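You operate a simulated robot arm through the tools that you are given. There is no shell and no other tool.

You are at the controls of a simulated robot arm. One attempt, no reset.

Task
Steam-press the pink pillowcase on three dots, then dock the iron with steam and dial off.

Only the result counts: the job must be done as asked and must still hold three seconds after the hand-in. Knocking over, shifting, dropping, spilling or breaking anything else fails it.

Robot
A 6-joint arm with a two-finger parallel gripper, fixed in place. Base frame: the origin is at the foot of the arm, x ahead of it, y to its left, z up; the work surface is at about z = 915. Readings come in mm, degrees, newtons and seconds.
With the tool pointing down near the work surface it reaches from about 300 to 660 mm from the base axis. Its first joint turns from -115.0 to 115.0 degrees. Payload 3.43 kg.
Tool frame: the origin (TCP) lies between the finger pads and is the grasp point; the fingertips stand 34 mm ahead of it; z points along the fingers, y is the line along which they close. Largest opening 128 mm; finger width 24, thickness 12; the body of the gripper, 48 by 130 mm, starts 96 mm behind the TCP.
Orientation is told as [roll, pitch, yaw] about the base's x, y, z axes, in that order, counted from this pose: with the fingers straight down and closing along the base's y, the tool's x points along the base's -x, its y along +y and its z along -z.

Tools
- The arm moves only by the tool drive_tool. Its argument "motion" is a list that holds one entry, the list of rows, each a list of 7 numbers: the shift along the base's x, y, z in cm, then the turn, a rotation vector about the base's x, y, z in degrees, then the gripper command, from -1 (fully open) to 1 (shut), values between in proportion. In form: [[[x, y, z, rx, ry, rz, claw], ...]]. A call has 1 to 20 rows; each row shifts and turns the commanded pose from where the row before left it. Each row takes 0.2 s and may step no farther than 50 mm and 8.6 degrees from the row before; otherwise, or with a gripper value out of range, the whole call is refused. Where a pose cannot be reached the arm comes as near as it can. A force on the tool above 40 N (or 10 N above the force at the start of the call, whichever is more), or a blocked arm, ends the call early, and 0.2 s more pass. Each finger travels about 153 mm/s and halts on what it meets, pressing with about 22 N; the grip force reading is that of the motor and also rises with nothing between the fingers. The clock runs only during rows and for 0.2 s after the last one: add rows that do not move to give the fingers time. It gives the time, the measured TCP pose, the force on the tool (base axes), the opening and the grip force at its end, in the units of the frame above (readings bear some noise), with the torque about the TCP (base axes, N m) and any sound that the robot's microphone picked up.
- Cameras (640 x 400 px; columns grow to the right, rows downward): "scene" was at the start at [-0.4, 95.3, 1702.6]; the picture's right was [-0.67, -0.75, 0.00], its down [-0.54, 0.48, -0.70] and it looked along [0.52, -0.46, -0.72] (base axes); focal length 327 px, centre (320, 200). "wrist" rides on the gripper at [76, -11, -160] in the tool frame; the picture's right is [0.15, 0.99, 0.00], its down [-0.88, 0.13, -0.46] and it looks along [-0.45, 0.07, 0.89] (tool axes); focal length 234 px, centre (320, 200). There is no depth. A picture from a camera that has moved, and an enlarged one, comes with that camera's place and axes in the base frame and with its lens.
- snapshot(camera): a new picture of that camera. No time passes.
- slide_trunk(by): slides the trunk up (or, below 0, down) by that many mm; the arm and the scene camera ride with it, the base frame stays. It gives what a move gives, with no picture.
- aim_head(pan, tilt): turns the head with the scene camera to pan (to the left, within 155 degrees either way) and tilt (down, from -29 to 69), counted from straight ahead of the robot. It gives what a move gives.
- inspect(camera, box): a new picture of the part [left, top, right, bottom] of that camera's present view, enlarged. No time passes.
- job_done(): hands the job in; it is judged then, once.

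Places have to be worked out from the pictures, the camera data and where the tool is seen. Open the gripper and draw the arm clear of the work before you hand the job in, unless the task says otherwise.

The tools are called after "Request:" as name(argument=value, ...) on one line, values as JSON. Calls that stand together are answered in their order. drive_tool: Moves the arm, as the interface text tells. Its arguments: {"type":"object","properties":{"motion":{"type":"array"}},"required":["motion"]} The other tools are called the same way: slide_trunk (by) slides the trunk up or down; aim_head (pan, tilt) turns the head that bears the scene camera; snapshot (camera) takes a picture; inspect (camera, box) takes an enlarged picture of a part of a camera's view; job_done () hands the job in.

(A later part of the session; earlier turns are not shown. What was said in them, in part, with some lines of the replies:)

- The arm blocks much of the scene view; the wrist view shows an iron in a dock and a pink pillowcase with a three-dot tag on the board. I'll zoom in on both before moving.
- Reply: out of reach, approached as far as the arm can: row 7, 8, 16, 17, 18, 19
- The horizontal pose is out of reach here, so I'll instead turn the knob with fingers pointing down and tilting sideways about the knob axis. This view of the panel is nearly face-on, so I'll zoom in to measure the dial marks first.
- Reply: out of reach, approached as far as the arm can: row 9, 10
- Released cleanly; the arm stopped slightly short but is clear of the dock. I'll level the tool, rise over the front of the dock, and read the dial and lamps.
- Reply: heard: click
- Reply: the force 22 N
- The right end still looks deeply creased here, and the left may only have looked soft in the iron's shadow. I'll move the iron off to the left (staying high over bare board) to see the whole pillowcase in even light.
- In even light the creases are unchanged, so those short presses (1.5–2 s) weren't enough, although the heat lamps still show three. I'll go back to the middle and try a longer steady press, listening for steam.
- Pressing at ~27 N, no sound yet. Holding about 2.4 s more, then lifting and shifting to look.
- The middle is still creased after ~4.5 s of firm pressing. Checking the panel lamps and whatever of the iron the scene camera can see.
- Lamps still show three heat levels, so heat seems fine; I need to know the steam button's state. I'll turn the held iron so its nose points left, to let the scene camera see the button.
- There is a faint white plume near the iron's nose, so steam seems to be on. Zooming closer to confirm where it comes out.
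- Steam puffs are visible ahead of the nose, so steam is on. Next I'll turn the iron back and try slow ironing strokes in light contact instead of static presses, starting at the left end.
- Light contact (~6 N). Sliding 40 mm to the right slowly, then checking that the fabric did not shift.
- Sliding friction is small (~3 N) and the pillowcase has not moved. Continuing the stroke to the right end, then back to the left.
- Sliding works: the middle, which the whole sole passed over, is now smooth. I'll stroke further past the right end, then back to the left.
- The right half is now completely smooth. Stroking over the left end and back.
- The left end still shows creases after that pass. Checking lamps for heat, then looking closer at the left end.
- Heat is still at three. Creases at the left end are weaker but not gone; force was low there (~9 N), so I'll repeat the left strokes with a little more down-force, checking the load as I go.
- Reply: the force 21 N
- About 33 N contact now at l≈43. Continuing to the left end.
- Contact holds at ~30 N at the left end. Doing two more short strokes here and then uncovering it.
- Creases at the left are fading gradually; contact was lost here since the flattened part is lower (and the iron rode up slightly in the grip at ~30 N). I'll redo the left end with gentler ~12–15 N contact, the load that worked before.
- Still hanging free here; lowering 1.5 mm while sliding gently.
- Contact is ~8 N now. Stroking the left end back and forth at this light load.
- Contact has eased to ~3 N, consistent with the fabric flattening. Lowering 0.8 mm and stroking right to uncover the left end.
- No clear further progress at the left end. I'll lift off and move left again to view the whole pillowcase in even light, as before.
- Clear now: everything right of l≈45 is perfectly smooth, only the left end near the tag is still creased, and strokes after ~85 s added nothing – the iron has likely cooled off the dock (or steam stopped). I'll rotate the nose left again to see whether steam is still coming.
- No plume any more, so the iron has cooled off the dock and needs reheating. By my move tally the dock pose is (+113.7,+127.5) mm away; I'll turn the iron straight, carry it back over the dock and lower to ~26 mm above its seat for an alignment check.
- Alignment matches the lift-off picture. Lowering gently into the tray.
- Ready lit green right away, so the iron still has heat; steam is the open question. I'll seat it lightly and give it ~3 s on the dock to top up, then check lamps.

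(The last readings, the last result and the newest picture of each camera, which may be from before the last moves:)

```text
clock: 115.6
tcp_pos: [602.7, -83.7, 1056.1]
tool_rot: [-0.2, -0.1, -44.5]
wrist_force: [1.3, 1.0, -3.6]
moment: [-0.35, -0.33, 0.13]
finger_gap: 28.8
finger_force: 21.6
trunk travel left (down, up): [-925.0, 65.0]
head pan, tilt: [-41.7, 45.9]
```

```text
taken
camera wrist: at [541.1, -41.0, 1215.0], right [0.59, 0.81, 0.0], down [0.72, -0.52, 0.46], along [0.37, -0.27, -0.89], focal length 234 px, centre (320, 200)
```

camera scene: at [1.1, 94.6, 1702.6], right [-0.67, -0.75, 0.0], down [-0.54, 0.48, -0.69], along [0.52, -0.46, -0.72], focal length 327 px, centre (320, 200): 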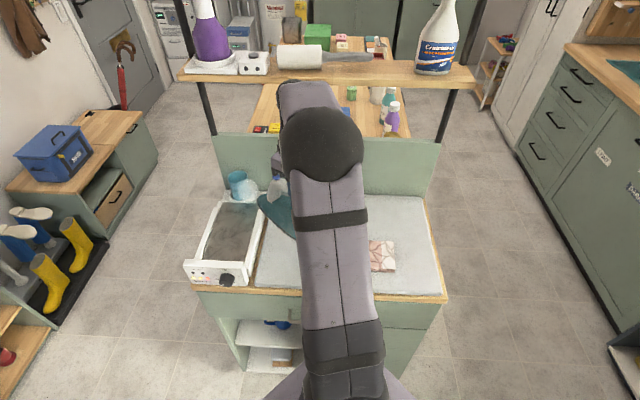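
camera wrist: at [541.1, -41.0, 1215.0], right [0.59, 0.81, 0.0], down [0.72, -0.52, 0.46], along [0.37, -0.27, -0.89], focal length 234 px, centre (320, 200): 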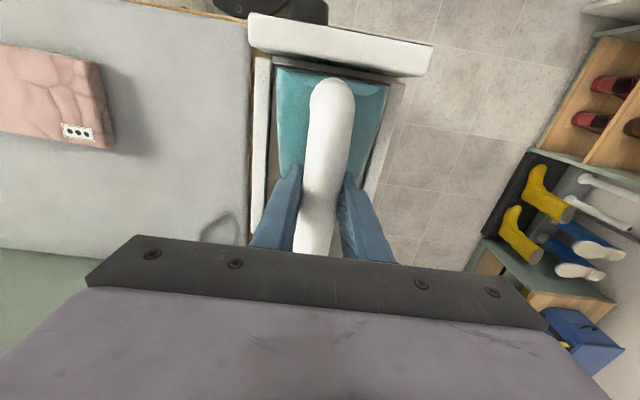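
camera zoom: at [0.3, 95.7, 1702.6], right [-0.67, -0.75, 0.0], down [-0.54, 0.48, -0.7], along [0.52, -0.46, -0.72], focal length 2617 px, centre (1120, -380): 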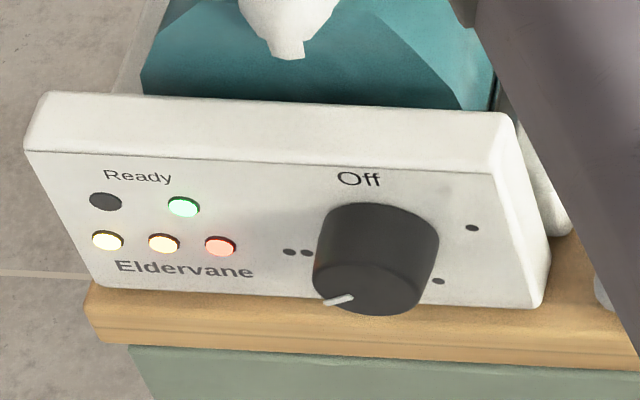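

Docked, green Ready, all three heat lamps on. Lifting out again and repeating the nose-left look to see whether steam is flowing.

Request:
drive_tool(motion=[[[0, 0, 1.0, 0, 0, 0, 1], [0, 0, 2.0, 0, 0, 0, 1], [0, 0, 2.5, 0, 0, 0, 1], [0, 0, 2.5, 0, 0, 0, 1], [0, 0, 2.0, 0, 0, 0, 1], [-1.422, -1.594, 0, 0, 0, 7.5, 1], [-1.422, -1.594, 0, 0, 0, 7.5, 1], [-1.422, -1.594, 0, 0, 0, 7.5, 1], [-1.422, -1.594, 0, 0, 0, 7.5, 1], [-1.422, -1.594, 0, 0, 0, 7.5, 1], [-1.422, -1.594, 0, 0, 0, 7.5, 1], [-1.422, -1.594, 0, 0, 0, 7.5, 1], [-1.421, -1.594, 0, 0, 0, 7.5, 1], [0, 0, 0, 0, 0, 0, 1]]])

Request:
inspect(camera="scene", box=[190, 150, 310, 270])

Request:
inspect(camera="scene", box=[225, 160, 285, 220])

```text
clock: 118.6
tcp_pos: [489.4, -213.8, 1154.1]
tool_rot: [-0.1, 0.0, 15.6]
wrist_force: [0.1, 0.2, -12.5]
moment: [-0.12, 0.32, 0.01]
finger_gap: 28.8
finger_force: 21.7
trunk travel left (down, up): [-925.0, 65.0]
head pan, tilt: [-41.7, 45.9]
```

```text
3.33 times, centred on (250, 210) of scene
camera zoom: at [1.7, 95.4, 1702.6], right [-0.67, -0.75, 0.0], down [-0.54, 0.48, -0.69], along [0.52, -0.46, -0.72], focal length 1090 px, centre (553, 167)
```

zoom: 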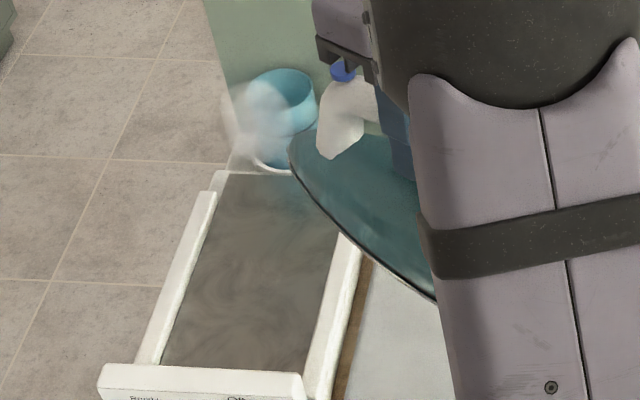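

```text
6.67 times, centred on (255, 190) of scene
camera zoom: at [1.7, 95.4, 1702.6], right [-0.67, -0.75, 0.0], down [-0.54, 0.48, -0.69], along [0.52, -0.46, -0.72], focal length 2181 px, centre (753, 267)
```

zoom: 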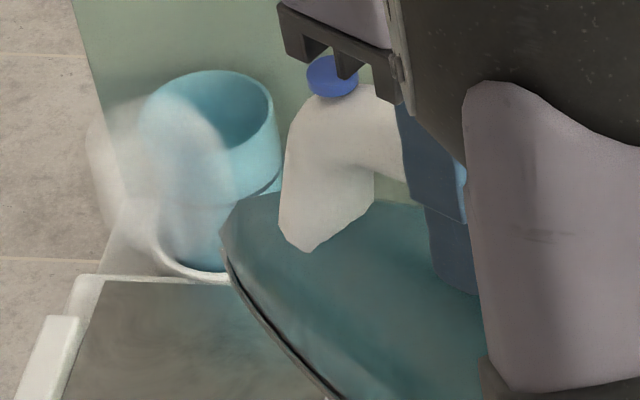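

Steam is back after topping up on the dock, so off-dock time is what limits it. Turning straight and going right to the creased left end, lowering to light contact.

Request:
drive_tool(motion=[[[-0.962, -0.982, 0, 0, 0, -7.5, 1], [-0.962, -0.982, 0, 0, 0, -7.5, 1], [-0.962, -0.982, 0, 0, 0, -7.5, 1], [-0.962, -0.982, 0, 0, 0, -7.5, 1], [-0.962, -0.982, 0, 0, 0, -7.5, 1], [-0.962, -0.982, 0, 0, 0, -7.5, 1], [-0.962, -0.982, 0, 0, 0, -7.5, 1], [-0.962, -0.982, 0, 0, 0, -7.5, 1], [0, 0, -2.5, 0, 0, 0, 1], [0, 0, -2.5, 0, 0, 0, 1], [0, 0, -2.5, 0, 0, 0, 1], [0, 0, -1.5, 0, 0, 0, 1], [0, 0, -0.6, 0, 0, 0, 1], [0, 0, -0.2, 0, 0, 0, 1], [0, 0, 0, 0, 0, 0, 1]]])

```text
clock: 121.8
tcp_pos: [413.1, -293.0, 1060.4]
tool_rot: [-0.1, -0.3, -44.5]
wrist_force: [2.6, 0.8, 6.2]
moment: [-0.32, 0.0, 0.08]
finger_gap: 28.8
finger_force: 22.0
trunk travel left (down, up): [-925.0, 65.0]
head pan, tilt: [-41.7, 45.9]
```

Good contact (~18 N) at l≈80. Stroking the left end: out to l≈100, back to ~10, and out again.

Request:
drive_tool(motion=[[[0.7, 0.715, 0, 0, 0, 0, 1], [0.7, 0.715, 0, 0, 0, 0, 1], [-0.7, -0.715, 0, 0, 0, 0, 1], [-0.7, -0.715, 0, 0, 0, 0, 1], [-0.7, -0.715, 0, 0, 0, 0, 1], [-0.7, -0.715, 0, 0, 0, 0, 1], [-0.7, -0.715, 0, 0, 0, 0, 1], [-0.7, -0.715, 0, 0, 0, 0, 1], [0.7, 0.715, -0.03, 0, 0, 0, 1], [0.7, 0.715, 0, 0, 0, 0, 1], [0.7, 0.715, 0, 0, 0, 0, 1], [0.7, 0.715, 0, 0, 0, 0, 1], [0.7, 0.715, 0, 0, 0, 0, 1], [0.7, 0.715, 0, 0, 0, 0, 1]]])

```text
clock: 124.8
tcp_pos: [429.2, -280.0, 1059.0]
tool_rot: [-0.2, 0.1, -44.5]
wrist_force: [0.1, 0.0, -12.2]
moment: [0.22, 0.25, 0.03]
finger_gap: 28.8
finger_force: 22.9
trunk travel left (down, up): [-925.0, 65.0]
head pan, tilt: [-41.7, 45.9]
```

Contact has dropped to zero – the end has flattened beneath it. Lowering 1.2 mm and stroking right to finish and uncover it.

Request:
drive_tool(motion=[[[-0.7, -0.715, -0.07, 0, 0, 0, 1], [-0.7, -0.715, -0.05, 0, 0, 0, 1], [-0.7, -0.715, 0, 0, 0, 0, 1], [-0.7, -0.715, 0, 0, 0, 0, 1], [-0.7, -0.715, 0, 0, 0, 0, 1]]])

```text
clock: 126.0
tcp_pos: [392.7, -314.6, 1057.6]
tool_rot: [-0.1, -0.2, -44.5]
wrist_force: [0.2, 0.6, -1.1]
moment: [0.03, 0.12, 0.0]
finger_gap: 29.0
finger_force: 22.5
trunk travel left (down, up): [-925.0, 65.0]
head pan, tilt: [-41.7, 45.9]
```

About 11 N contact. One more stroke left, then right past the middle to reveal the left end.

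Request:
drive_tool(motion=[[[0.7, 0.715, -0.03, 0, 0, 0, 1], [0.7, 0.715, 0, 0, 0, 0, 1], [0.7, 0.715, 0, 0, 0, 0, 1], [0.7, 0.715, 0, 0, 0, 0, 1], [-0.7, -0.715, 0, 0, 0, 0, 1], [-0.7, -0.715, 0, 0, 0, 0, 1], [-0.7, -0.715, 0, 0, 0, 0, 1], [-0.7, -0.715, 0, 0, 0, 0, 1], [-0.7, -0.715, 0, 0, 0, 0, 1], [-0.7, -0.715, 0, 0, 0, 0, 1], [-0.7, -0.715, 0, 0, 0, 0, 1], [-0.7, -0.715, 0, 0, 0, 0, 1], [-0.7, -0.715, 0, 0, 0, 0, 1], [-0.7, -0.715, 0, 0, 0, 0, 1], [-0.7, -0.715, 0, 0, 0, 0, 1]]])

Request:
inspect(camera="wrist", box=[160, 20, 500, 220])

Request:
inspect(camera="wrist", box=[350, 90, 450, 200])

```text
clock: 129.2
tcp_pos: [343.2, -361.8, 1057.7]
tool_rot: [-0.2, -0.2, -44.6]
wrist_force: [2.2, 2.3, 13.2]
moment: [-0.01, -0.03, 0.01]
finger_gap: 28.5
finger_force: 22.0
trunk travel left (down, up): [-925.0, 65.0]
head pan, tilt: [-41.7, 45.9]
```

```text
1.88 times, centred on (330, 120) of wrist
camera zoom: at [281.0, -316.6, 1216.7], right [0.59, 0.81, 0.0], down [0.72, -0.52, 0.46], along [0.37, -0.27, -0.89], focal length 441 px, centre (301, 351)
```

zoom: 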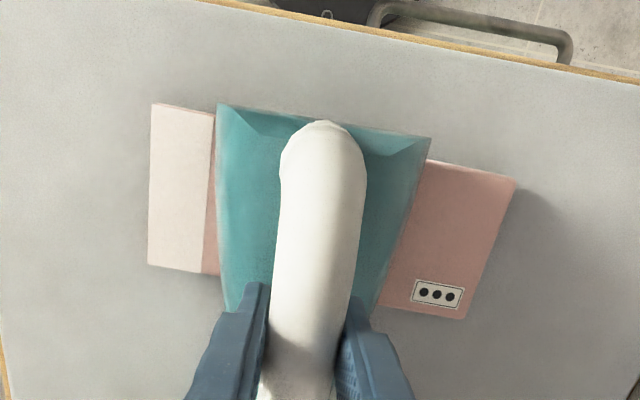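

```text
3.64 times, centred on (400, 145) of wrist
camera zoom: at [281.0, -316.6, 1216.7], right [0.59, 0.81, 0.0], down [0.72, -0.52, 0.46], along [0.37, -0.27, -0.89], focal length 852 px, centre (29, 400)
```

zoom: 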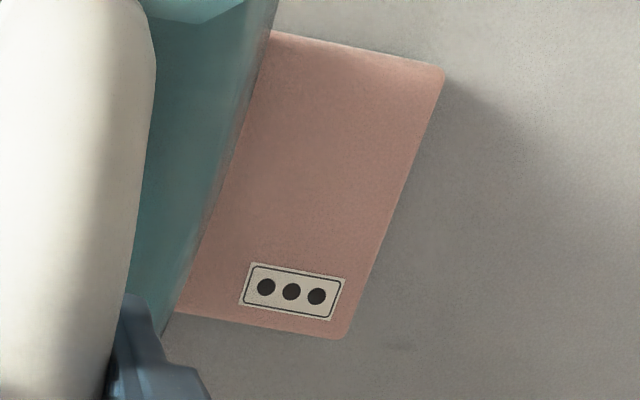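

The left end is smooth now. Lifting off and moving toward the dock, pausing midway to view the whole pillowcase in even light.

Request:
drive_tool(motion=[[[0, 0, 1.0, 0, 0, 0, 1], [0, 0, 2.0, 0, 0, 0, 1], [0, 0, 2.5, 0, 0, 0, 1], [0, 0, 2.5, 0, 0, 0, 1], [0, 0, 2.0, 0, 0, 0, 1], [2.173, 2.313, 0, 0, 0, 0, 1], [2.173, 2.313, 0, 0, 0, 0, 1], [2.173, 2.313, 0, 0, 0, 0, 1], [2.173, 2.313, 0, 0, 0, 0, 1], [2.173, 2.313, 0, 0, 0, 0, 1], [2.173, 2.313, 0, 0, 0, 0, 1], [2.173, 2.313, 0, 0, 0, 0, 1]]])

Request:
inspect(camera="wrist", box=[60, 20, 310, 170])

Request:
inspect(camera="wrist", box=[180, 40, 280, 150])

```text
clock: 131.8
tcp_pos: [497.7, -199.6, 1152.7]
tool_rot: [-0.3, 0.0, -44.5]
wrist_force: [0.8, 0.0, -12.0]
moment: [0.21, 0.29, -0.01]
finger_gap: 28.3
finger_force: 22.0
trunk travel left (down, up): [-925.0, 65.0]
head pan, tilt: [-41.7, 45.9]
```

```text
2.56 times, centred on (185, 95) of wrist
camera zoom: at [436.6, -155.6, 1312.2], right [0.59, 0.81, 0.0], down [0.72, -0.52, 0.45], along [0.37, -0.27, -0.89], focal length 600 px, centre (666, 469)
```

zoom: 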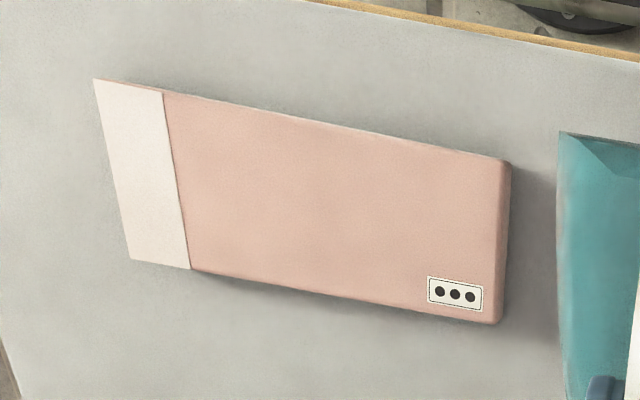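

```text
3.64 times, centred on (230, 95) of wrist
camera zoom: at [436.6, -155.6, 1312.2], right [0.59, 0.81, 0.0], down [0.72, -0.52, 0.45], along [0.37, -0.27, -0.89], focal length 852 px, centre (647, 582)
```

zoom: 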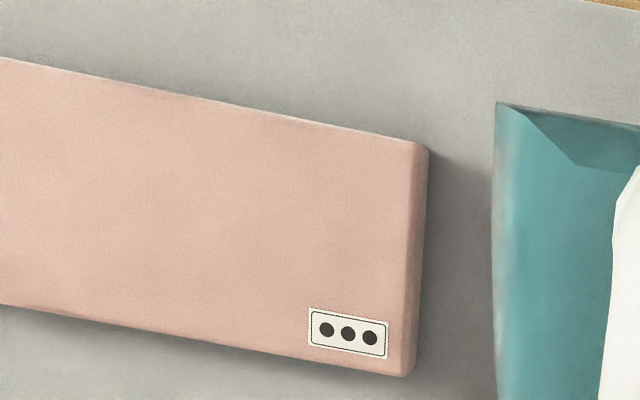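

The whole pillowcase is smooth, including both ends. Completing the return to the dock and lowering to just above the seat.

Request:
drive_tool(motion=[[[2.173, 2.313, 0, 0, 0, 0, 1], [2.173, 2.313, 0, 0, 0, 0, 1], [2.173, 2.313, 0, 0, 0, 0, 1], [2.173, 2.313, 0, 0, 0, 0, 1], [2.168, 2.315, 0, 0, 0, 0, 1], [0, 0, 0, 0, 0, 0, 1], [0, 0, -2.5, 0, 0, 0, 1], [0, 0, -2.5, 0, 0, 0, 1], [0, 0, -2.5, 0, 0, 0, 1], [0, 0, -1.0, 0, 0, 0, 1], [0, 0, 0, 0, 0, 0, 1]]])

Request:
inspect(camera="wrist", box=[200, 40, 440, 260])

```text
clock: 134.2
tcp_pos: [603.5, -86.8, 1070.8]
tool_rot: [-0.2, -0.1, -44.5]
wrist_force: [-0.2, -0.2, -11.9]
moment: [0.23, 0.27, 0.02]
finger_gap: 28.8
finger_force: 21.9
trunk travel left (down, up): [-925.0, 65.0]
head pan, tilt: [-41.7, 45.9]
```

```text
1.82 times, centred on (320, 150) of wrist
camera zoom: at [542.0, -41.6, 1230.3], right [0.59, 0.81, 0.0], down [0.72, -0.52, 0.46], along [0.37, -0.27, -0.89], focal length 426 px, centre (320, 291)
```

zoom: 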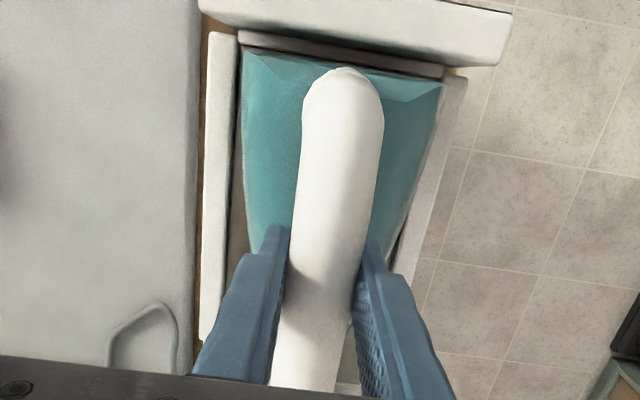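

Aligned within the tray rails. Lowering the last 15 mm until the weight is taken.

Request:
drive_tool(motion=[[[0, 0, -0.8, 0, 0, 0, 1], [0, 0, -0.4, 0, 0, 0, 1], [0, 0, -0.2, 0, 0, 0, 1], [0, 0, -0.15, 0, 0, 0, 1], [0, 0, 0, 0, 0, 0, 1]]])

Request:
inspect(camera="wrist", box=[200, 40, 440, 260])

Request:
inspect(camera="scene", box=[180, 250, 260, 295])

```text
clock: 135.4
tcp_pos: [603.3, -86.5, 1057.3]
tool_rot: [-0.1, -0.2, -44.5]
wrist_force: [0.0, 1.8, -0.7]
moment: [-0.53, -0.44, 0.15]
finger_gap: 28.9
finger_force: 22.3
trunk travel left (down, up): [-925.0, 65.0]
head pan, tilt: [-41.7, 45.9]
```

```text
1.82 times, centred on (320, 150) of wrist
camera zoom: at [541.5, -42.1, 1216.0], right [0.59, 0.81, 0.0], down [0.72, -0.52, 0.46], along [0.37, -0.27, -0.89], focal length 426 px, centre (320, 291)
```

zoom: 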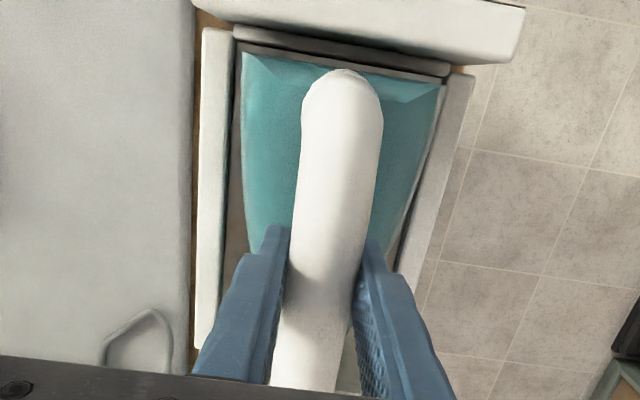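

```text
8.00 times, centred on (220, 272) of scene
camera zoom: at [-0.2, 95.8, 1702.6], right [-0.67, -0.75, 0.0], down [-0.54, 0.48, -0.7], along [0.52, -0.46, -0.72], focal length 2617 px, centre (1120, -380)
```

zoom: 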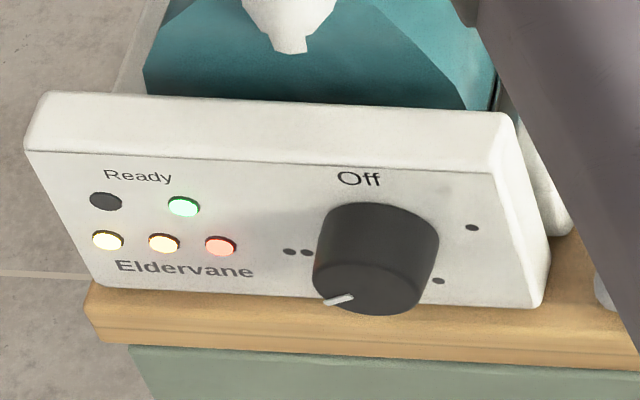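

Weight is on the tray and Ready is green. Opening the fingers and rising straight up off the handle.

Request:
drive_tool(motion=[[[0, 0, 0, 0, 0, 0, 0.4], [0, 0, 0, 0, 0, 0, -0.1], [0, 0, 0, 0, 0, 0, -0.1], [0, 0, 1.0, 0, 0, 0, -0.1], [0, 0, 2.5, 0, 0, 0, -0.1], [0, 0, 2.5, 0, 0, 0, -0.1], [0, 0, 2.5, 0, 0, 0, -0.1], [0, 0, 2.5, 0, 0, 0, -0.1], [0, 0, 2.5, 0, 0, 0, -0.1], [0, 0, 2.5, 0, 0, 0, -0.1], [0, 0, 0, 0, 0, 0, -0.1]]])

Request:
inspect(camera="wrist", box=[220, 60, 420, 250])

Request:
inspect(camera="scene", box=[170, 160, 310, 295])

```text
clock: 137.8
tcp_pos: [602.0, -85.4, 1215.5]
tool_rot: [-0.2, 0.0, -44.6]
wrist_force: [0.1, 0.1, -0.9]
moment: [-0.01, 0.05, 0.02]
finger_gap: 70.6
finger_force: 0.0
trunk travel left (down, up): [-925.0, 65.0]
head pan, tilt: [-41.7, 45.9]
```

```text
2.11 times, centred on (320, 155) of wrist
camera zoom: at [540.7, -41.4, 1375.5], right [0.59, 0.81, 0.0], down [0.72, -0.52, 0.46], along [0.37, -0.27, -0.89], focal length 493 px, centre (320, 295)
```

zoom: 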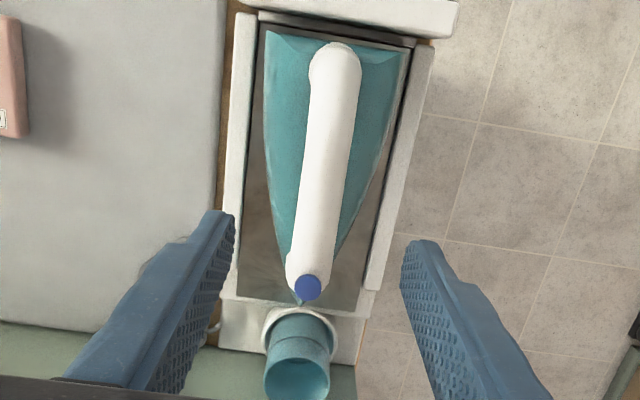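

```text
2.96 times, centred on (240, 228) of scene
camera zoom: at [-0.3, 95.4, 1702.6], right [-0.67, -0.75, 0.0], down [-0.54, 0.48, -0.7], along [0.52, -0.46, -0.72], focal length 969 px, centre (557, 118)
```

zoom: 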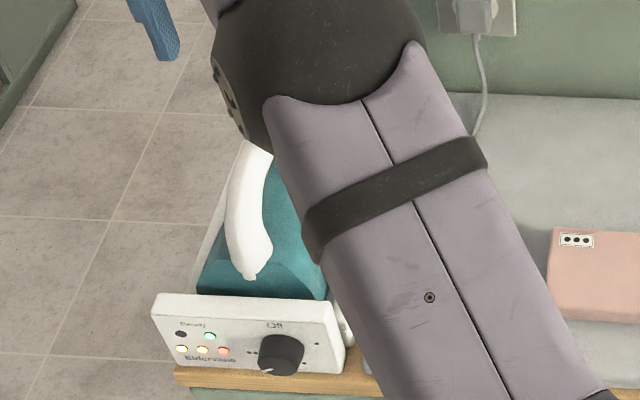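

Iron released in the tray and Ready is lit. I'll move to exactly the pose from which I photographed the docked iron at 36 s, to compare its seating with the original.

Request:
drive_tool(motion=[[[-1.495, 1.502, 1.72, 0, 0, 0, -1], [-1.495, 1.502, 1.72, 0, 0, 0, -1], [0, 0, 0, 0, 0, 0, -1], [0, 0, 0, 0, 0, 0, -1]]])

Request:
snapshot(camera="wrist")

Request:
inspect(camera="wrist", box=[240, 130, 400, 250])

```text
clock: 138.8
tcp_pos: [574.4, -55.3, 1251.3]
tool_rot: [-0.1, -0.1, -44.5]
wrist_force: [-0.4, -0.5, 0.0]
moment: [-0.02, -0.01, 0.02]
finger_gap: 127.8
finger_force: 0.0
trunk travel left (down, up): [-925.0, 65.0]
head pan, tilt: [-41.7, 45.9]
```

```text
taken
camera wrist: at [511.6, -11.1, 1409.9], right [0.59, 0.81, 0.0], down [0.72, -0.52, 0.46], along [0.37, -0.27, -0.89], focal length 234 px, centre (320, 200)
```

wrist: 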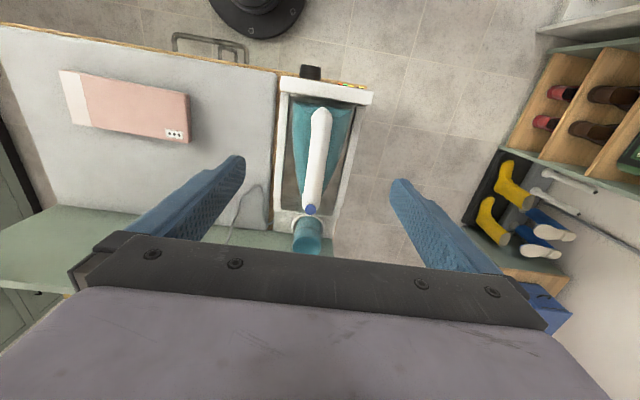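

```text
3.33 times, centred on (320, 190) of wrist
camera zoom: at [511.6, -11.1, 1409.9], right [0.59, 0.81, 0.0], down [0.72, -0.52, 0.46], along [0.37, -0.27, -0.89], focal length 781 px, centre (320, 233)
```

zoom: 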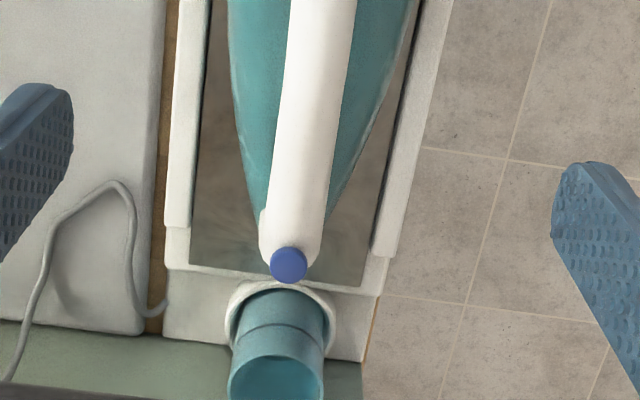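

Seating matches the original within about 2 mm. Now repeating the steam-button approach: close fingers, lean 30° forward, hover above the button (shifted ~1.5 mm to follow it).

Request:
drive_tool(motion=[[[1.58, -1.475, -1.0, -4.198, -4.287, 0, 1], [1.58, -1.475, -1.0, -4.198, -4.287, 0, 1], [1.58, -1.475, -1.0, -4.198, -4.287, 0, 1], [1.58, -1.475, -1.0, -4.198, -4.287, 0, 1], [1.58, -1.475, -1.0, -4.198, -4.287, 0, 1], [0, 0, -2.4, 0, 0, 0, 1], [0, 0, -2.4, 0, 0, 0, 1], [0, 0, -2.4, 0, 0, 0, 1], [0, 0, 0, 0, 0, 0, 1]]])

Request:
inspect(camera="wrist", box=[260, 100, 380, 200])

```text
clock: 140.8
tcp_pos: [651.0, -130.1, 1129.0]
tool_rot: [-0.2, -30.1, -44.6]
wrist_force: [-0.1, 0.3, -0.8]
moment: [0.0, -0.01, -0.01]
finger_gap: 0.0
finger_force: 22.6
trunk travel left (down, up): [-925.0, 65.0]
head pan, tilt: [-41.7, 45.9]
```

```text
4.00 times, centred on (320, 150) of wrist
camera zoom: at [540.2, -36.3, 1229.2], right [0.6, 0.79, -0.07], down [0.47, -0.28, 0.84], along [0.64, -0.54, -0.54], focal length 937 px, centre (320, 400)
```

zoom: 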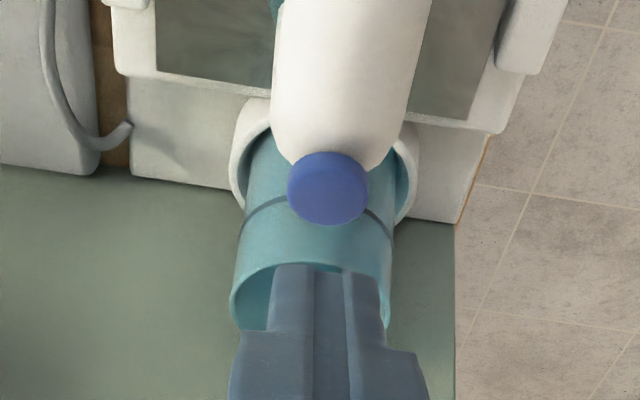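

Tip is centred over the button as before. Descending the same 22 mm and listening for the click.

Request:
drive_tool(motion=[[[0, 0, -1.1, 0, 0, 0, 1], [0, 0, -1.1, 0, 0, 0, 1], [0, 0, 0, 0, 0, 0, 1]]])

```text
clock: 141.6
tcp_pos: [651.4, -131.1, 1108.2]
tool_rot: [0.0, -30.1, -44.6]
wrist_force: [-0.4, 1.7, 3.4]
moment: [0.05, -0.01, -0.02]
finger_gap: 0.0
finger_force: 22.0
trunk travel left (down, up): [-925.0, 65.0]
head pan, tilt: [-41.7, 45.9]
heard: click
```

Click heard with light force – steam toggled off. Lifting off the button and backing away over the front of the dock.

Request:
drive_tool(motion=[[[0, 0, 1.5, 0, 0, 0, 1], [0, 0, 2.5, 0, 0, 0, 1], [0, 0, 2.5, 0, 0, 0, 1], [-2.53, 2.0, 0.4, 4.198, 4.287, 0, 1], [-2.53, 2.0, 0.4, 4.198, 4.287, 0, 1], [-2.53, 2.0, 0.4, 4.198, 4.287, 0, 1], [-2.53, 2.0, 0.4, 4.198, 4.287, 0, 1], [-2.53, 2.0, 0.4, 4.198, 4.287, 0, 0.1], [-2.53, 2.0, 0.4, 0, 0, 0, 0.1], [-2.53, 2.0, 0.4, 0, 0, 0, 0.1], [-2.53, 2.0, 0.4, 0, 0, 0, 0.1], [0, 0, 0, 0, 0, 0, 0.1]]])

Request:
inspect(camera="wrist", box=[220, 110, 420, 240])

Request:
snapshot(camera="scene")

```text
clock: 144.2
tcp_pos: [450.0, 30.6, 1203.5]
tool_rot: [-0.1, 0.0, -44.5]
wrist_force: [0.1, -0.2, 0.0]
moment: [-0.01, 0.01, 0.0]
finger_gap: 57.4
finger_force: 0.1
trunk travel left (down, up): [-925.0, 65.0]
head pan, tilt: [-41.7, 45.9]
```

```text
3.08 times, centred on (320, 175) of wrist
camera zoom: at [388.2, 74.2, 1362.2], right [0.59, 0.81, 0.0], down [0.72, -0.52, 0.46], along [0.37, -0.27, -0.89], focal length 720 px, centre (320, 277)
```

zoom: 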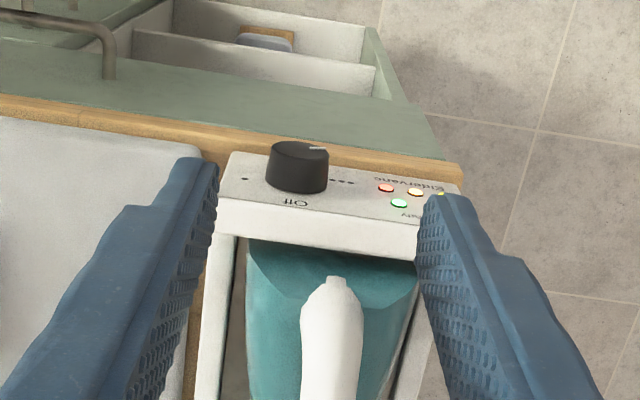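

```text
taken
camera scene: at [0.5, 94.9, 1702.6], right [-0.67, -0.75, 0.0], down [-0.54, 0.48, -0.7], along [0.52, -0.46, -0.72], focal length 327 px, centre (320, 200)
```

scene: 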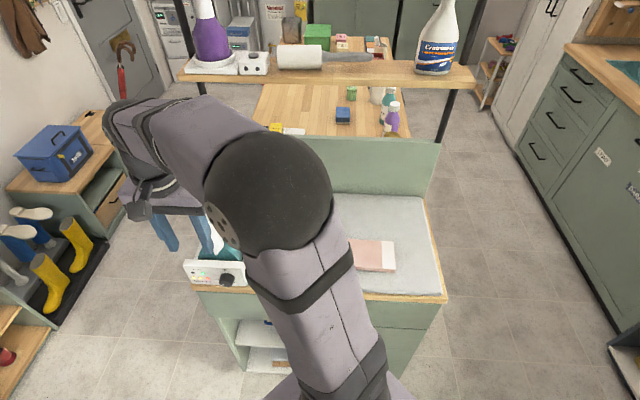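

Clear above the dock front. Descending in front of the panel while tilting 40° to the right, ready to turn the knob counter-clockwise.

Request:
drive_tool(motion=[[[-0.117, -0.22, -3.49, 0, 0, 0, 0.1], [-0.117, -0.22, -3.49, 5.716, -5.598, 0, 0.1], [-0.117, -0.22, -3.49, 5.716, -5.598, 0, 0.1], [-0.117, -0.22, -3.49, 5.716, -5.598, 0, 0.1], [-0.117, -0.22, -3.49, 5.716, -5.598, 0, 0.1], [-0.117, -0.22, -3.49, 5.716, -5.598, 0, 0.1], [-0.117, -0.22, -3.49, 0, 0, 0, 0.1], [0, 0, 0, 0, 0, 0, 0.1]]])

Request:
inspect(camera="wrist", box=[200, 120, 440, 270])

```text
clock: 146.0
tcp_pos: [438.8, 11.4, 958.8]
tool_rot: [39.9, 0.0, -44.5]
wrist_force: [0.0, 0.2, -0.2]
moment: [0.0, -0.02, 0.01]
finger_gap: 57.7
finger_force: 0.0
trunk travel left (down, up): [-925.0, 65.0]
head pan, tilt: [-41.7, 45.9]
```

```text
2.67 times, centred on (320, 195) of wrist
camera zoom: at [307.6, -14.6, 1073.3], right [0.43, 0.64, 0.63], down [0.49, -0.76, 0.43], along [0.76, 0.13, -0.64], focal length 624 px, centre (320, 213)
```

zoom: 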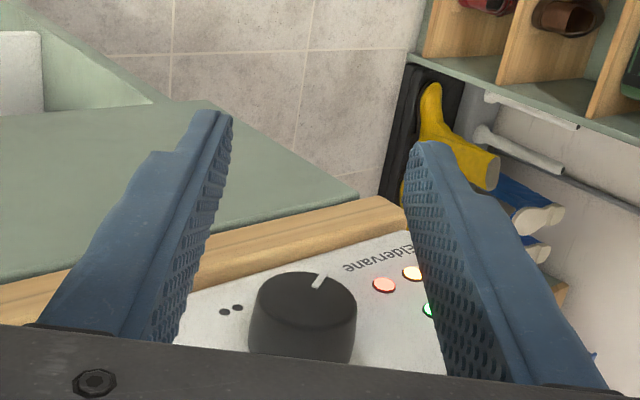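

Knob is between the fingers but I'm ~4 mm right of ideal. Correcting that and advancing 40 mm along the knob axis, then checking.

Request:
drive_tool(motion=[[[0.3, 0.307, -0.1, 0, 0, 0, 0.1], [0.953, -0.933, 0, 0, 0, 0, 0.1], [0.953, -0.933, 0, 0, 0, 0, 0.1], [0.953, -0.933, 0, 0, 0, 0, 0.1], [0, 0, 0, 0, 0, 0, 0.1]]])

Request:
inspect(camera="wrist", box=[200, 120, 440, 270])

```text
clock: 147.2
tcp_pos: [474.9, -11.0, 959.2]
tool_rot: [39.9, 0.1, -44.6]
wrist_force: [-0.3, -0.1, 0.1]
moment: [0.0, 0.01, -0.01]
finger_gap: 57.8
finger_force: 0.0
trunk travel left (down, up): [-925.0, 65.0]
head pan, tilt: [-41.7, 45.9]
```

```text
2.67 times, centred on (320, 195) of wrist
camera zoom: at [342.3, -37.9, 1073.8], right [0.43, 0.64, 0.63], down [0.49, -0.75, 0.43], along [0.76, 0.13, -0.64], focal length 624 px, centre (320, 213)
```

zoom: 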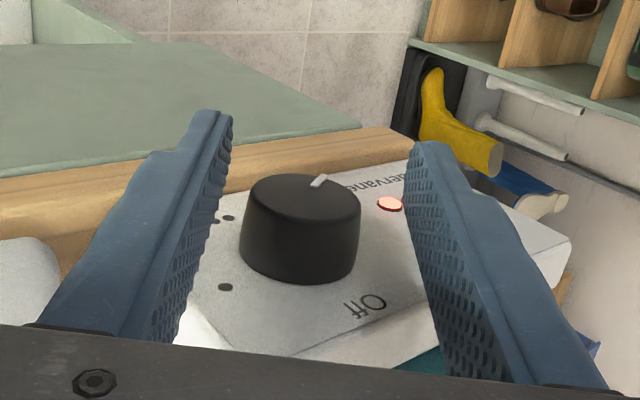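

Slight overshoot: the knob sits ~4 mm toward the left finger. Correcting, advancing 7 mm, and gripping.

Request:
drive_tool(motion=[[[-0.217, -0.22, -0.26, 0, 0, 0, 0.1], [0.5, -0.49, 0, 0, 0, 0, 0.1], [0, 0, 0, 0, 0, 0, 1], [0, 0, 0, 0, 0, 0, 1], [0, 0, 0, 0, 0, 0, 1]]])

Request:
inspect(camera="wrist", box=[200, 120, 440, 270])

```text
clock: 148.4
tcp_pos: [477.2, -16.4, 954.9]
tool_rot: [39.9, 0.0, -44.4]
wrist_force: [1.4, 2.4, 3.7]
moment: [0.36, 0.23, 0.28]
finger_gap: 35.7
finger_force: 44.1
trunk travel left (down, up): [-925.0, 65.0]
head pan, tilt: [-41.7, 45.9]
```

```text
2.67 times, centred on (320, 195) of wrist
camera zoom: at [345.3, -43.8, 1071.0], right [0.43, 0.64, 0.63], down [0.49, -0.75, 0.43], along [0.76, 0.13, -0.64], focal length 624 px, centre (320, 213)
```

zoom: 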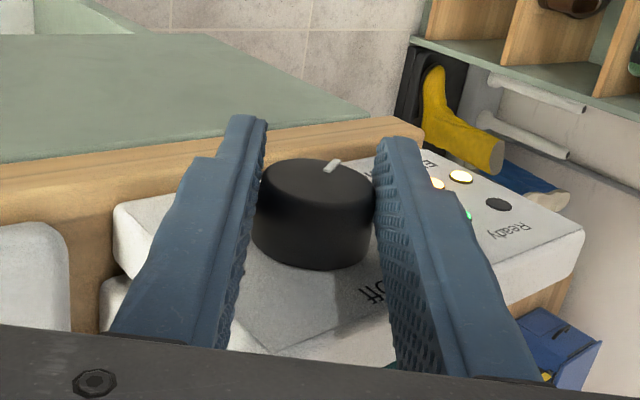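

Well-centred grip (only ~5 N load). Turning 80° counter-clockwise toward two dots.

Request:
drive_tool(motion=[[[0.115, 0.118, 0.12, -5.716, 5.598, 0, 1], [0.126, 0.129, 0.095, -5.716, 5.598, 0, 1], [0.133, 0.136, 0.069, -5.716, 5.598, 0, 1], [0.14, 0.142, 0.042, -5.716, 5.598, 0, 1], [0.142, 0.145, 0.014, -5.716, 5.598, 0, 1], [0.142, 0.145, -0.014, -5.716, 5.598, 0, 1], [0.14, 0.142, -0.042, -5.716, 5.598, 0, 1], [0.133, 0.136, -0.069, -5.716, 5.598, 0, 1], [0.126, 0.129, -0.095, -5.716, 5.598, 0, 1], [0.115, 0.118, -0.12, -5.716, 5.598, 0, 1], [0, 0, 0, 0, 0, 0, 1]]])

Request:
inspect(camera="wrist", box=[200, 120, 440, 270])

```text
clock: 150.8
tcp_pos: [490.8, -4.1, 956.3]
tool_rot: [-40.1, -0.3, -44.4]
wrist_force: [16.3, 1.4, 13.1]
moment: [-0.29, -0.31, 0.55]
finger_gap: 35.9
finger_force: 45.0
trunk travel left (down, up): [-925.0, 65.0]
head pan, tilt: [-41.7, 45.9]
```

```text
2.67 times, centred on (320, 195) of wrist
camera zoom: at [502.2, 116.1, 1084.8], right [0.43, 0.64, -0.64], down [0.9, -0.33, 0.27], along [-0.04, -0.69, -0.72], focal length 624 px, centre (320, 213)
```

zoom: 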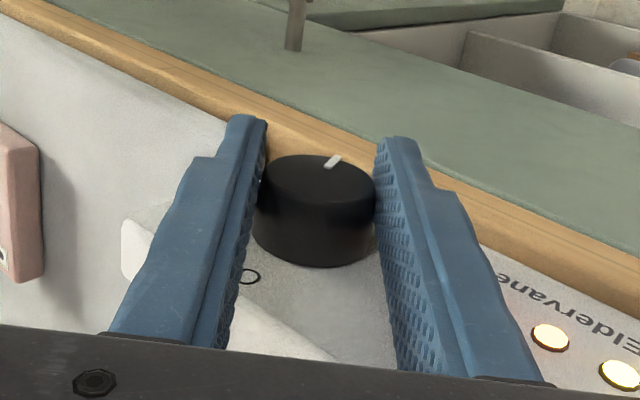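

Knob followed the fingers by 80°. Opening, swinging back to the right and checking the pointer.

Request:
drive_tool(motion=[[[0, 0, 0, 0, 0, 0, 0.22], [0, 0, 0, 0, 0, 0, 0.22], [-0.115, -0.118, 0.12, 5.716, -5.598, 0, 0.22], [-0.126, -0.129, 0.095, 5.716, -5.598, 0, 0.22], [-0.133, -0.136, 0.069, 5.716, -5.598, 0, 0.22], [-0.14, -0.142, 0.042, 5.716, -5.598, 0, 0.22], [-0.142, -0.145, 0.014, 5.716, -5.598, 0, 0.22], [-0.142, -0.145, -0.014, 5.716, -5.598, 0, 0.22], [-0.14, -0.142, -0.042, 5.716, -5.598, 0, 0.22], [-0.133, -0.136, -0.069, 5.716, -5.598, 0, 0.22], [-0.126, -0.129, -0.095, 5.716, -5.598, 0, 0.22], [-0.115, -0.118, -0.12, 5.716, -5.598, 0, 0.22], [0, 0, 0, 0, 0, 0, 0.22]]])

Request:
inspect(camera="wrist", box=[240, 140, 400, 260])

```text
clock: 153.6
tcp_pos: [476.0, -16.7, 956.0]
tool_rot: [39.8, -0.1, -44.5]
wrist_force: [0.2, 0.4, 0.1]
moment: [-0.05, 0.03, 0.01]
finger_gap: 49.7
finger_force: 0.1
trunk travel left (down, up): [-925.0, 65.0]
head pan, tilt: [-41.7, 45.9]
```

```text
3.33 times, centred on (320, 200) of wrist
camera zoom: at [343.9, -43.5, 1071.0], right [0.43, 0.64, 0.64], down [0.49, -0.76, 0.43], along [0.76, 0.13, -0.64], focal length 781 px, centre (320, 200)
```

zoom: 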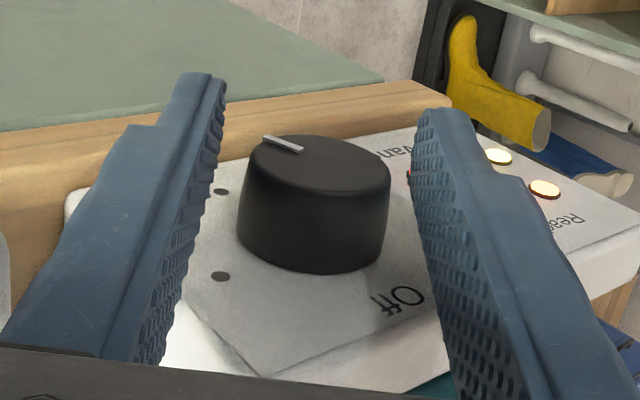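

Pointer is at the two dots. Second counter-clockwise stroke of 80°.

Request:
drive_tool(motion=[[[0, 0, 0, 0, 0, 0, 1], [0, 0, 0, 0, 0, 0, 1], [0, 0, 0, 0, 0, 0, 1], [0.115, 0.118, 0.12, -5.716, 5.598, 0, 1], [0.126, 0.129, 0.095, -5.716, 5.598, 0, 1], [0.133, 0.136, 0.069, -5.716, 5.598, 0, 1], [0.14, 0.142, 0.042, -5.716, 5.598, 0, 1], [0.142, 0.145, 0.014, -5.716, 5.598, 0, 1], [0.142, 0.145, -0.014, -5.716, 5.598, 0, 1], [0.14, 0.142, -0.042, -5.716, 5.598, 0, 1], [0.133, 0.136, -0.069, -5.716, 5.598, 0, 1], [0.126, 0.129, -0.095, -5.716, 5.598, 0, 1], [0.115, 0.118, -0.12, -5.716, 5.598, 0, 1], [0, 0, 0, 0, 0, 0, 1]]])

Request:
inspect(camera="wrist", box=[200, 120, 440, 270])

```text
clock: 156.6
tcp_pos: [490.8, -2.5, 957.3]
tool_rot: [-40.2, -0.3, -44.3]
wrist_force: [8.9, 4.2, 14.1]
moment: [0.02, 0.08, 0.3]
finger_gap: 35.6
finger_force: 45.0
trunk travel left (down, up): [-925.0, 65.0]
head pan, tilt: [-41.7, 45.9]
```

```text
2.67 times, centred on (320, 195) of wrist
camera zoom: at [502.2, 117.1, 1085.2], right [0.43, 0.64, -0.64], down [0.9, -0.33, 0.27], along [-0.04, -0.69, -0.72], focal length 624 px, centre (320, 213)
```

zoom: 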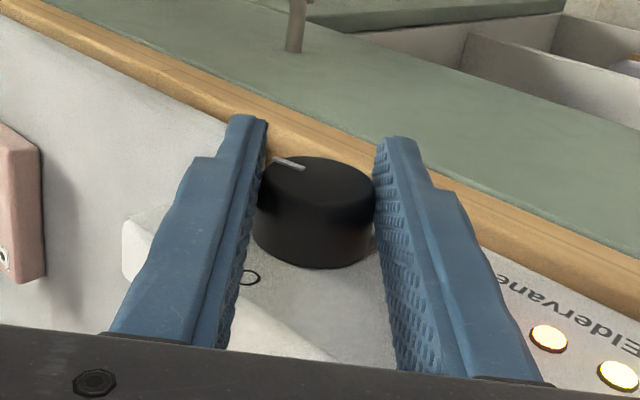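

Second stroke done (pointer should be at one dot). Opening and swinging back for the last stroke.

Request:
drive_tool(motion=[[[0, 0, 0, 0, 0, 0, 0.22], [0, 0, 0, 0, 0, 0, 0.22], [-0.115, -0.118, 0.12, 5.716, -5.598, 0, 0.22], [-0.126, -0.129, 0.095, 5.716, -5.598, 0, 0.22], [-0.133, -0.136, 0.069, 5.716, -5.598, 0, 0.22], [-0.14, -0.142, 0.042, 5.716, -5.598, 0, 0.22], [-0.142, -0.145, 0.014, 5.716, -5.598, 0, 0.22], [-0.142, -0.145, -0.014, 5.716, -5.598, 0, 0.22], [-0.14, -0.142, -0.042, 5.716, -5.598, 0, 0.22], [-0.133, -0.136, -0.069, 5.716, -5.598, 0, 0.22], [-0.126, -0.129, -0.095, 5.716, -5.598, 0, 0.22], [-0.115, -0.118, -0.12, 5.716, -5.598, 0, 0.22], [0, 0, 0, 0, 0, 0, 0.22]]])

Request:
inspect(camera="wrist", box=[240, 140, 400, 260])

```text
clock: 159.4
tcp_pos: [475.6, -17.0, 954.5]
tool_rot: [39.9, 0.0, -44.5]
wrist_force: [0.6, -0.4, -0.3]
moment: [0.01, -0.03, -0.02]
finger_gap: 50.1
finger_force: 0.1
trunk travel left (down, up): [-925.0, 65.0]
head pan, tilt: [-41.7, 45.9]
```

```text
3.33 times, centred on (320, 200) of wrist
camera zoom: at [344.0, -43.6, 1070.5], right [0.43, 0.64, 0.64], down [0.49, -0.76, 0.43], along [0.76, 0.13, -0.64], focal length 781 px, centre (320, 200)
```

zoom: 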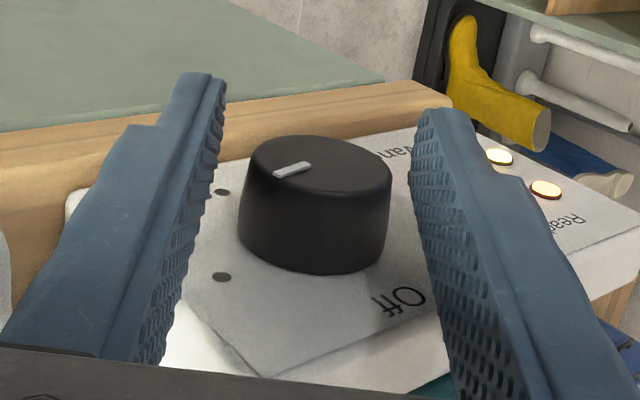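

Pointer is at the single dot. Final 80° counter-clockwise stroke to Off.

Request:
drive_tool(motion=[[[0, 0, 0, 0, 0, 0, 1], [0, 0, 0, 0, 0, 0, 1], [0, 0, 0, 0, 0, 0, 1], [0.115, 0.118, 0.12, -5.716, 5.598, 0, 1], [0.126, 0.129, 0.095, -5.716, 5.598, 0, 1], [0.133, 0.136, 0.069, -5.716, 5.598, 0, 1], [0.14, 0.142, 0.042, -5.716, 5.598, 0, 1], [0.142, 0.145, 0.014, -5.716, 5.598, 0, 1], [0.142, 0.145, -0.014, -5.716, 5.598, 0, 1], [0.14, 0.142, -0.042, -5.716, 5.598, 0, 1], [0.133, 0.136, -0.069, -5.716, 5.598, 0, 1], [0.126, 0.129, -0.095, -5.716, 5.598, 0, 1], [0.115, 0.118, -0.12, -5.716, 5.598, 0, 1], [0, 0, 0, 0, 0, 0, 1]]])

Request:
inspect(camera="wrist", box=[200, 120, 440, 270])

```text
clock: 162.4
tcp_pos: [490.0, -2.7, 956.6]
tool_rot: [-40.2, -0.3, -44.4]
wrist_force: [11.2, 1.2, 13.0]
moment: [-0.18, -0.1, 0.48]
finger_gap: 36.1
finger_force: 45.0
trunk travel left (down, up): [-925.0, 65.0]
head pan, tilt: [-41.7, 45.9]
```

```text
2.67 times, centred on (320, 195) of wrist
camera zoom: at [502.0, 116.7, 1084.9], right [0.43, 0.64, -0.64], down [0.9, -0.33, 0.27], along [-0.04, -0.69, -0.72], focal length 624 px, centre (320, 213)
```

zoom: 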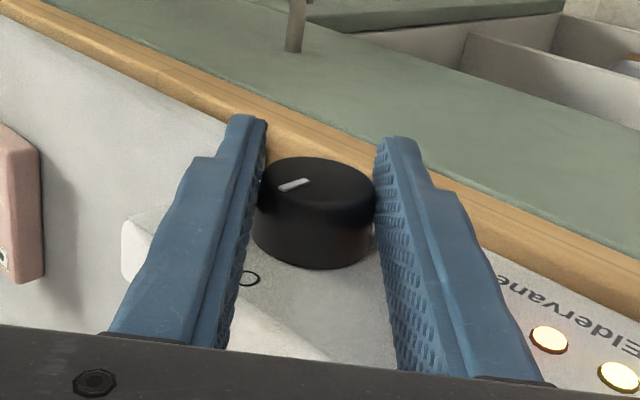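

The pointer position matches the original Off picture from the same pose. Releasing and backing straight off to verify.

Request:
drive_tool(motion=[[[0, 0, 0, 0, 0, 0, 0.1], [0, 0, 0, 0, 0, 0, 0.1], [-1.43, 1.4, 0, 0, 0, 0, 0.1], [-1.43, 1.4, 0, 0, 0, 0, 0.1], [-0.715, 0.7, 0, 0, 0, 0, 0.1], [0, 0, 0, 0, 0, 0, 0.1]]])

Request:
inspect(camera="wrist", box=[240, 150, 400, 270])

```text
clock: 163.8
tcp_pos: [452.4, 32.4, 956.9]
tool_rot: [-40.1, -0.1, -44.6]
wrist_force: [0.1, 0.0, 0.0]
moment: [-0.04, -0.02, -0.02]
finger_gap: 57.4
finger_force: 0.0
trunk travel left (down, up): [-925.0, 65.0]
head pan, tilt: [-41.7, 45.9]
```

```text
3.33 times, centred on (320, 210) of wrist
camera zoom: at [464.2, 152.3, 1085.5], right [0.43, 0.64, -0.64], down [0.9, -0.34, 0.27], along [-0.04, -0.69, -0.72], focal length 781 px, centre (320, 167)
```

zoom: 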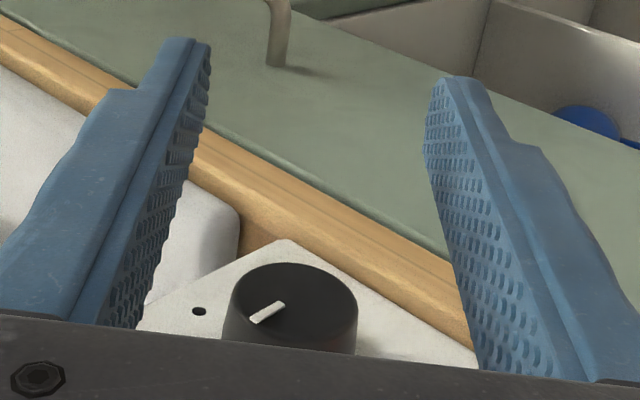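

Knob is free and looks at Off. Rising and straightening to a clear height, then reading the panel.

Request:
drive_tool(motion=[[[0, 0, 3.0, 5.716, -5.598, 0, 0.1], [0, 0, 4.5, 5.716, -5.598, 0, 0.1], [0, 0, 4.5, 5.716, -5.598, 0, 0.1], [0, 0, 4.5, 5.716, -5.598, 0, 0.1], [0, 0, 4.5, 5.716, -5.598, 0, 0.1], [0, 0, 3.0, 0, 0, 0, -1], [0, 0, 0, 0, 0, 0, -1]]])

Request:
inspect(camera="wrist", box=[240, 120, 400, 240])

Request:
snapshot(camera="wrist")

```text
clock: 165.4
tcp_pos: [452.0, 30.5, 1195.9]
tool_rot: [0.0, 0.0, -44.5]
wrist_force: [-0.8, 0.9, -0.7]
moment: [0.01, -0.01, -0.01]
finger_gap: 128.0
finger_force: 0.0
trunk travel left (down, up): [-925.0, 65.0]
head pan, tilt: [-41.7, 45.9]
```

```text
3.33 times, centred on (320, 180) of wrist
camera zoom: at [389.9, 75.1, 1355.1], right [0.59, 0.81, 0.0], down [0.72, -0.52, 0.46], along [0.37, -0.27, -0.89], focal length 781 px, centre (320, 267)
```

zoom: 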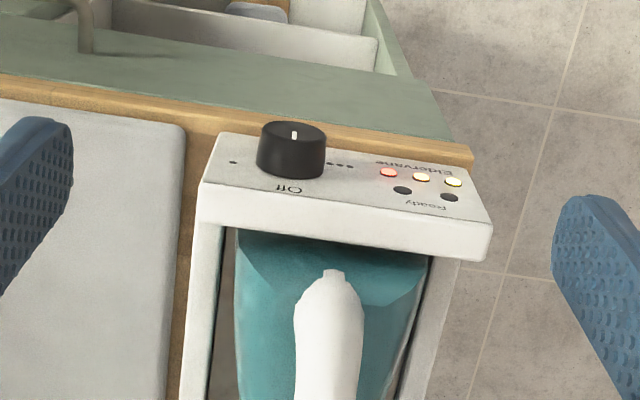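

```text
taken
camera wrist: at [389.9, 75.1, 1355.1], right [0.59, 0.81, 0.0], down [0.72, -0.52, 0.46], along [0.37, -0.27, -0.89], focal length 234 px, centre (320, 200)
```

wrist: 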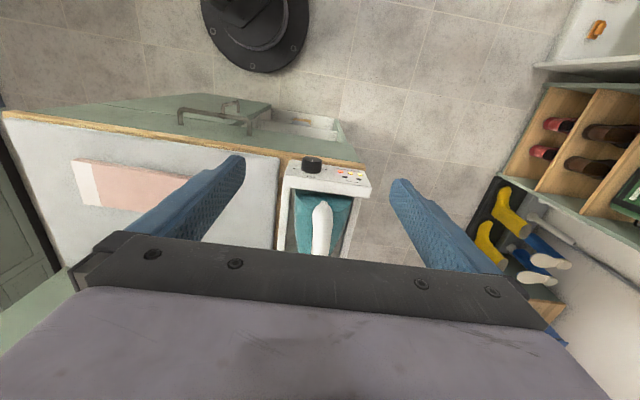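

The dial pointer is at Off, Ready/heater lamps are out (the three lamps only show leftover heat). Zooming on the dial once and then parking the arm up and away, as at the start.

Request:
inspect(camera="wrist", box=[285, 145, 375, 205])

Request:
drive_tool(motion=[[[-1.9, -3.13, 2.43, 0, 0, 0, -1], [-1.9, -3.13, 2.43, 0, 0, 0, -1], [-1.9, -3.13, 2.43, 0, 0, 0, -1], [-1.9, -3.13, 2.43, 0, 0, 0, -1], [-1.9, -3.13, 2.43, 0, 0, 0, -1], [-1.9, -3.13, 2.43, 0, 0, 0, -1], [-1.9, -3.13, 2.43, 0, 0, 0, -1], [-1.9, -3.13, 2.43, 0, 0, 0, -1], [0, 0, 0, 0, 0, 0, -1]]])

Request:
snapshot(camera="scene")

Request:
snapshot(camera="wrist")

Request:
inspect(camera="scene", box=[170, 150, 310, 295])

```text
6.67 times, centred on (330, 175) of wrist
camera zoom: at [389.9, 75.1, 1355.1], right [0.59, 0.81, 0.0], down [0.72, -0.52, 0.46], along [0.37, -0.27, -0.89], focal length 1561 px, centre (253, 367)
```

zoom: 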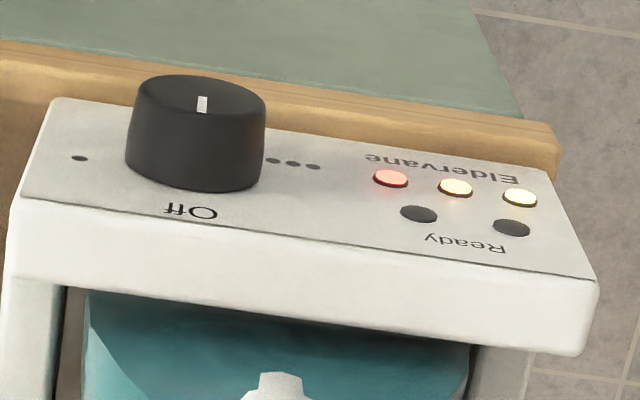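

```text
clock: 167.4
tcp_pos: [298.8, -217.7, 1396.8]
tool_rot: [-0.2, -0.1, -44.5]
wrist_force: [-0.2, 0.7, 0.1]
moment: [0.0, -0.01, 0.0]
finger_gap: 128.0
finger_force: 0.0
trunk travel left (down, up): [-925.0, 65.0]
head pan, tilt: [-41.7, 45.9]
```

```text
taken
camera scene: at [0.0, 96.1, 1702.5], right [-0.67, -0.75, 0.0], down [-0.54, 0.48, -0.7], along [0.52, -0.46, -0.72], focal length 327 px, centre (320, 200)
```

scene: 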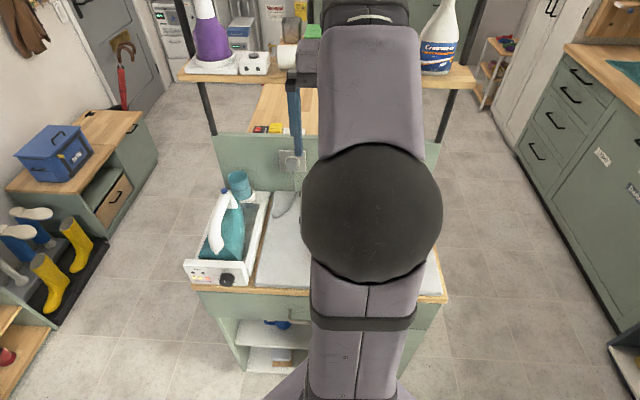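

```text
taken
camera wrist: at [237.7, -173.2, 1554.8], right [0.59, 0.81, 0.0], down [0.72, -0.52, 0.46], along [0.37, -0.27, -0.89], focal length 234 px, centre (320, 200)
```

wrist: 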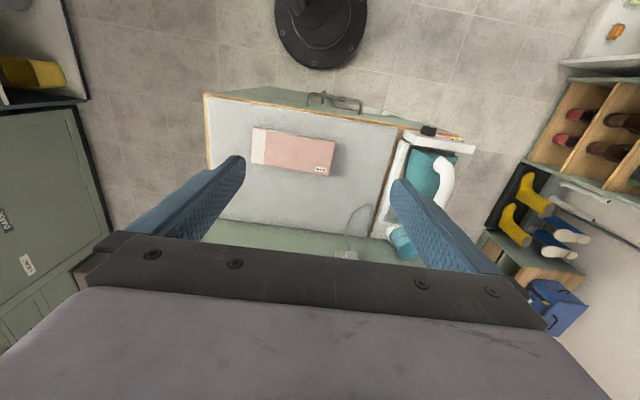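

```text
2.76 times, centred on (240, 222) of scene
camera zoom: at [0.0, 96.1, 1702.5], right [-0.67, -0.75, 0.0], down [-0.54, 0.48, -0.7], along [0.52, -0.46, -0.72], focal length 902 px, centre (541, 138)
```

zoom: 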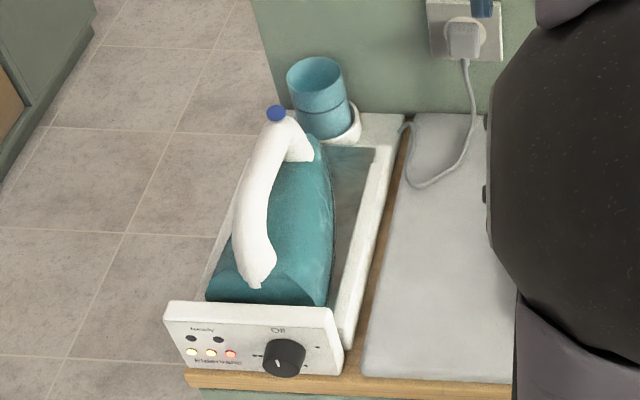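

The iron sits in its dock within a pixel of its original place, the dial is at Off, steam was switched off with one click, and no plume is visible. The pillowcase is fully smooth and unmoved, and the gripper is open and clear, so I'm handing in.

Request:
job_done()

```text
The job is handed in.
```

The job is handed in. The pink pillowcase was steam-pressed on three dots, the iron is back in its dock, the dial is at Off and steam is switched off.

- **Pillowcase:** It is smooth from end to end and looks to be where it started. The first stationary presses changed nothing; slow sliding strokes did the work. Steam faded after about 40 seconds off the dock, so I docked the iron briefly before finishing the end near the tag.
- **Iron:** It sits within about 1–2 mm of its original place in the dock.
- **Dial:** The pointer is back at Off, and the Ready and heating lamps are out. The three heat lamps were still lit at hand-in, which I take to be leftover heat.
- **Steam:** I turned it off with one press, heard the click, and saw no plume afterwards. The iron showed no plume while docked even with steam on, so the click is the main evidence.

Nothing else looked disturbed. The gripper is open and the arm is raised clear of the work.
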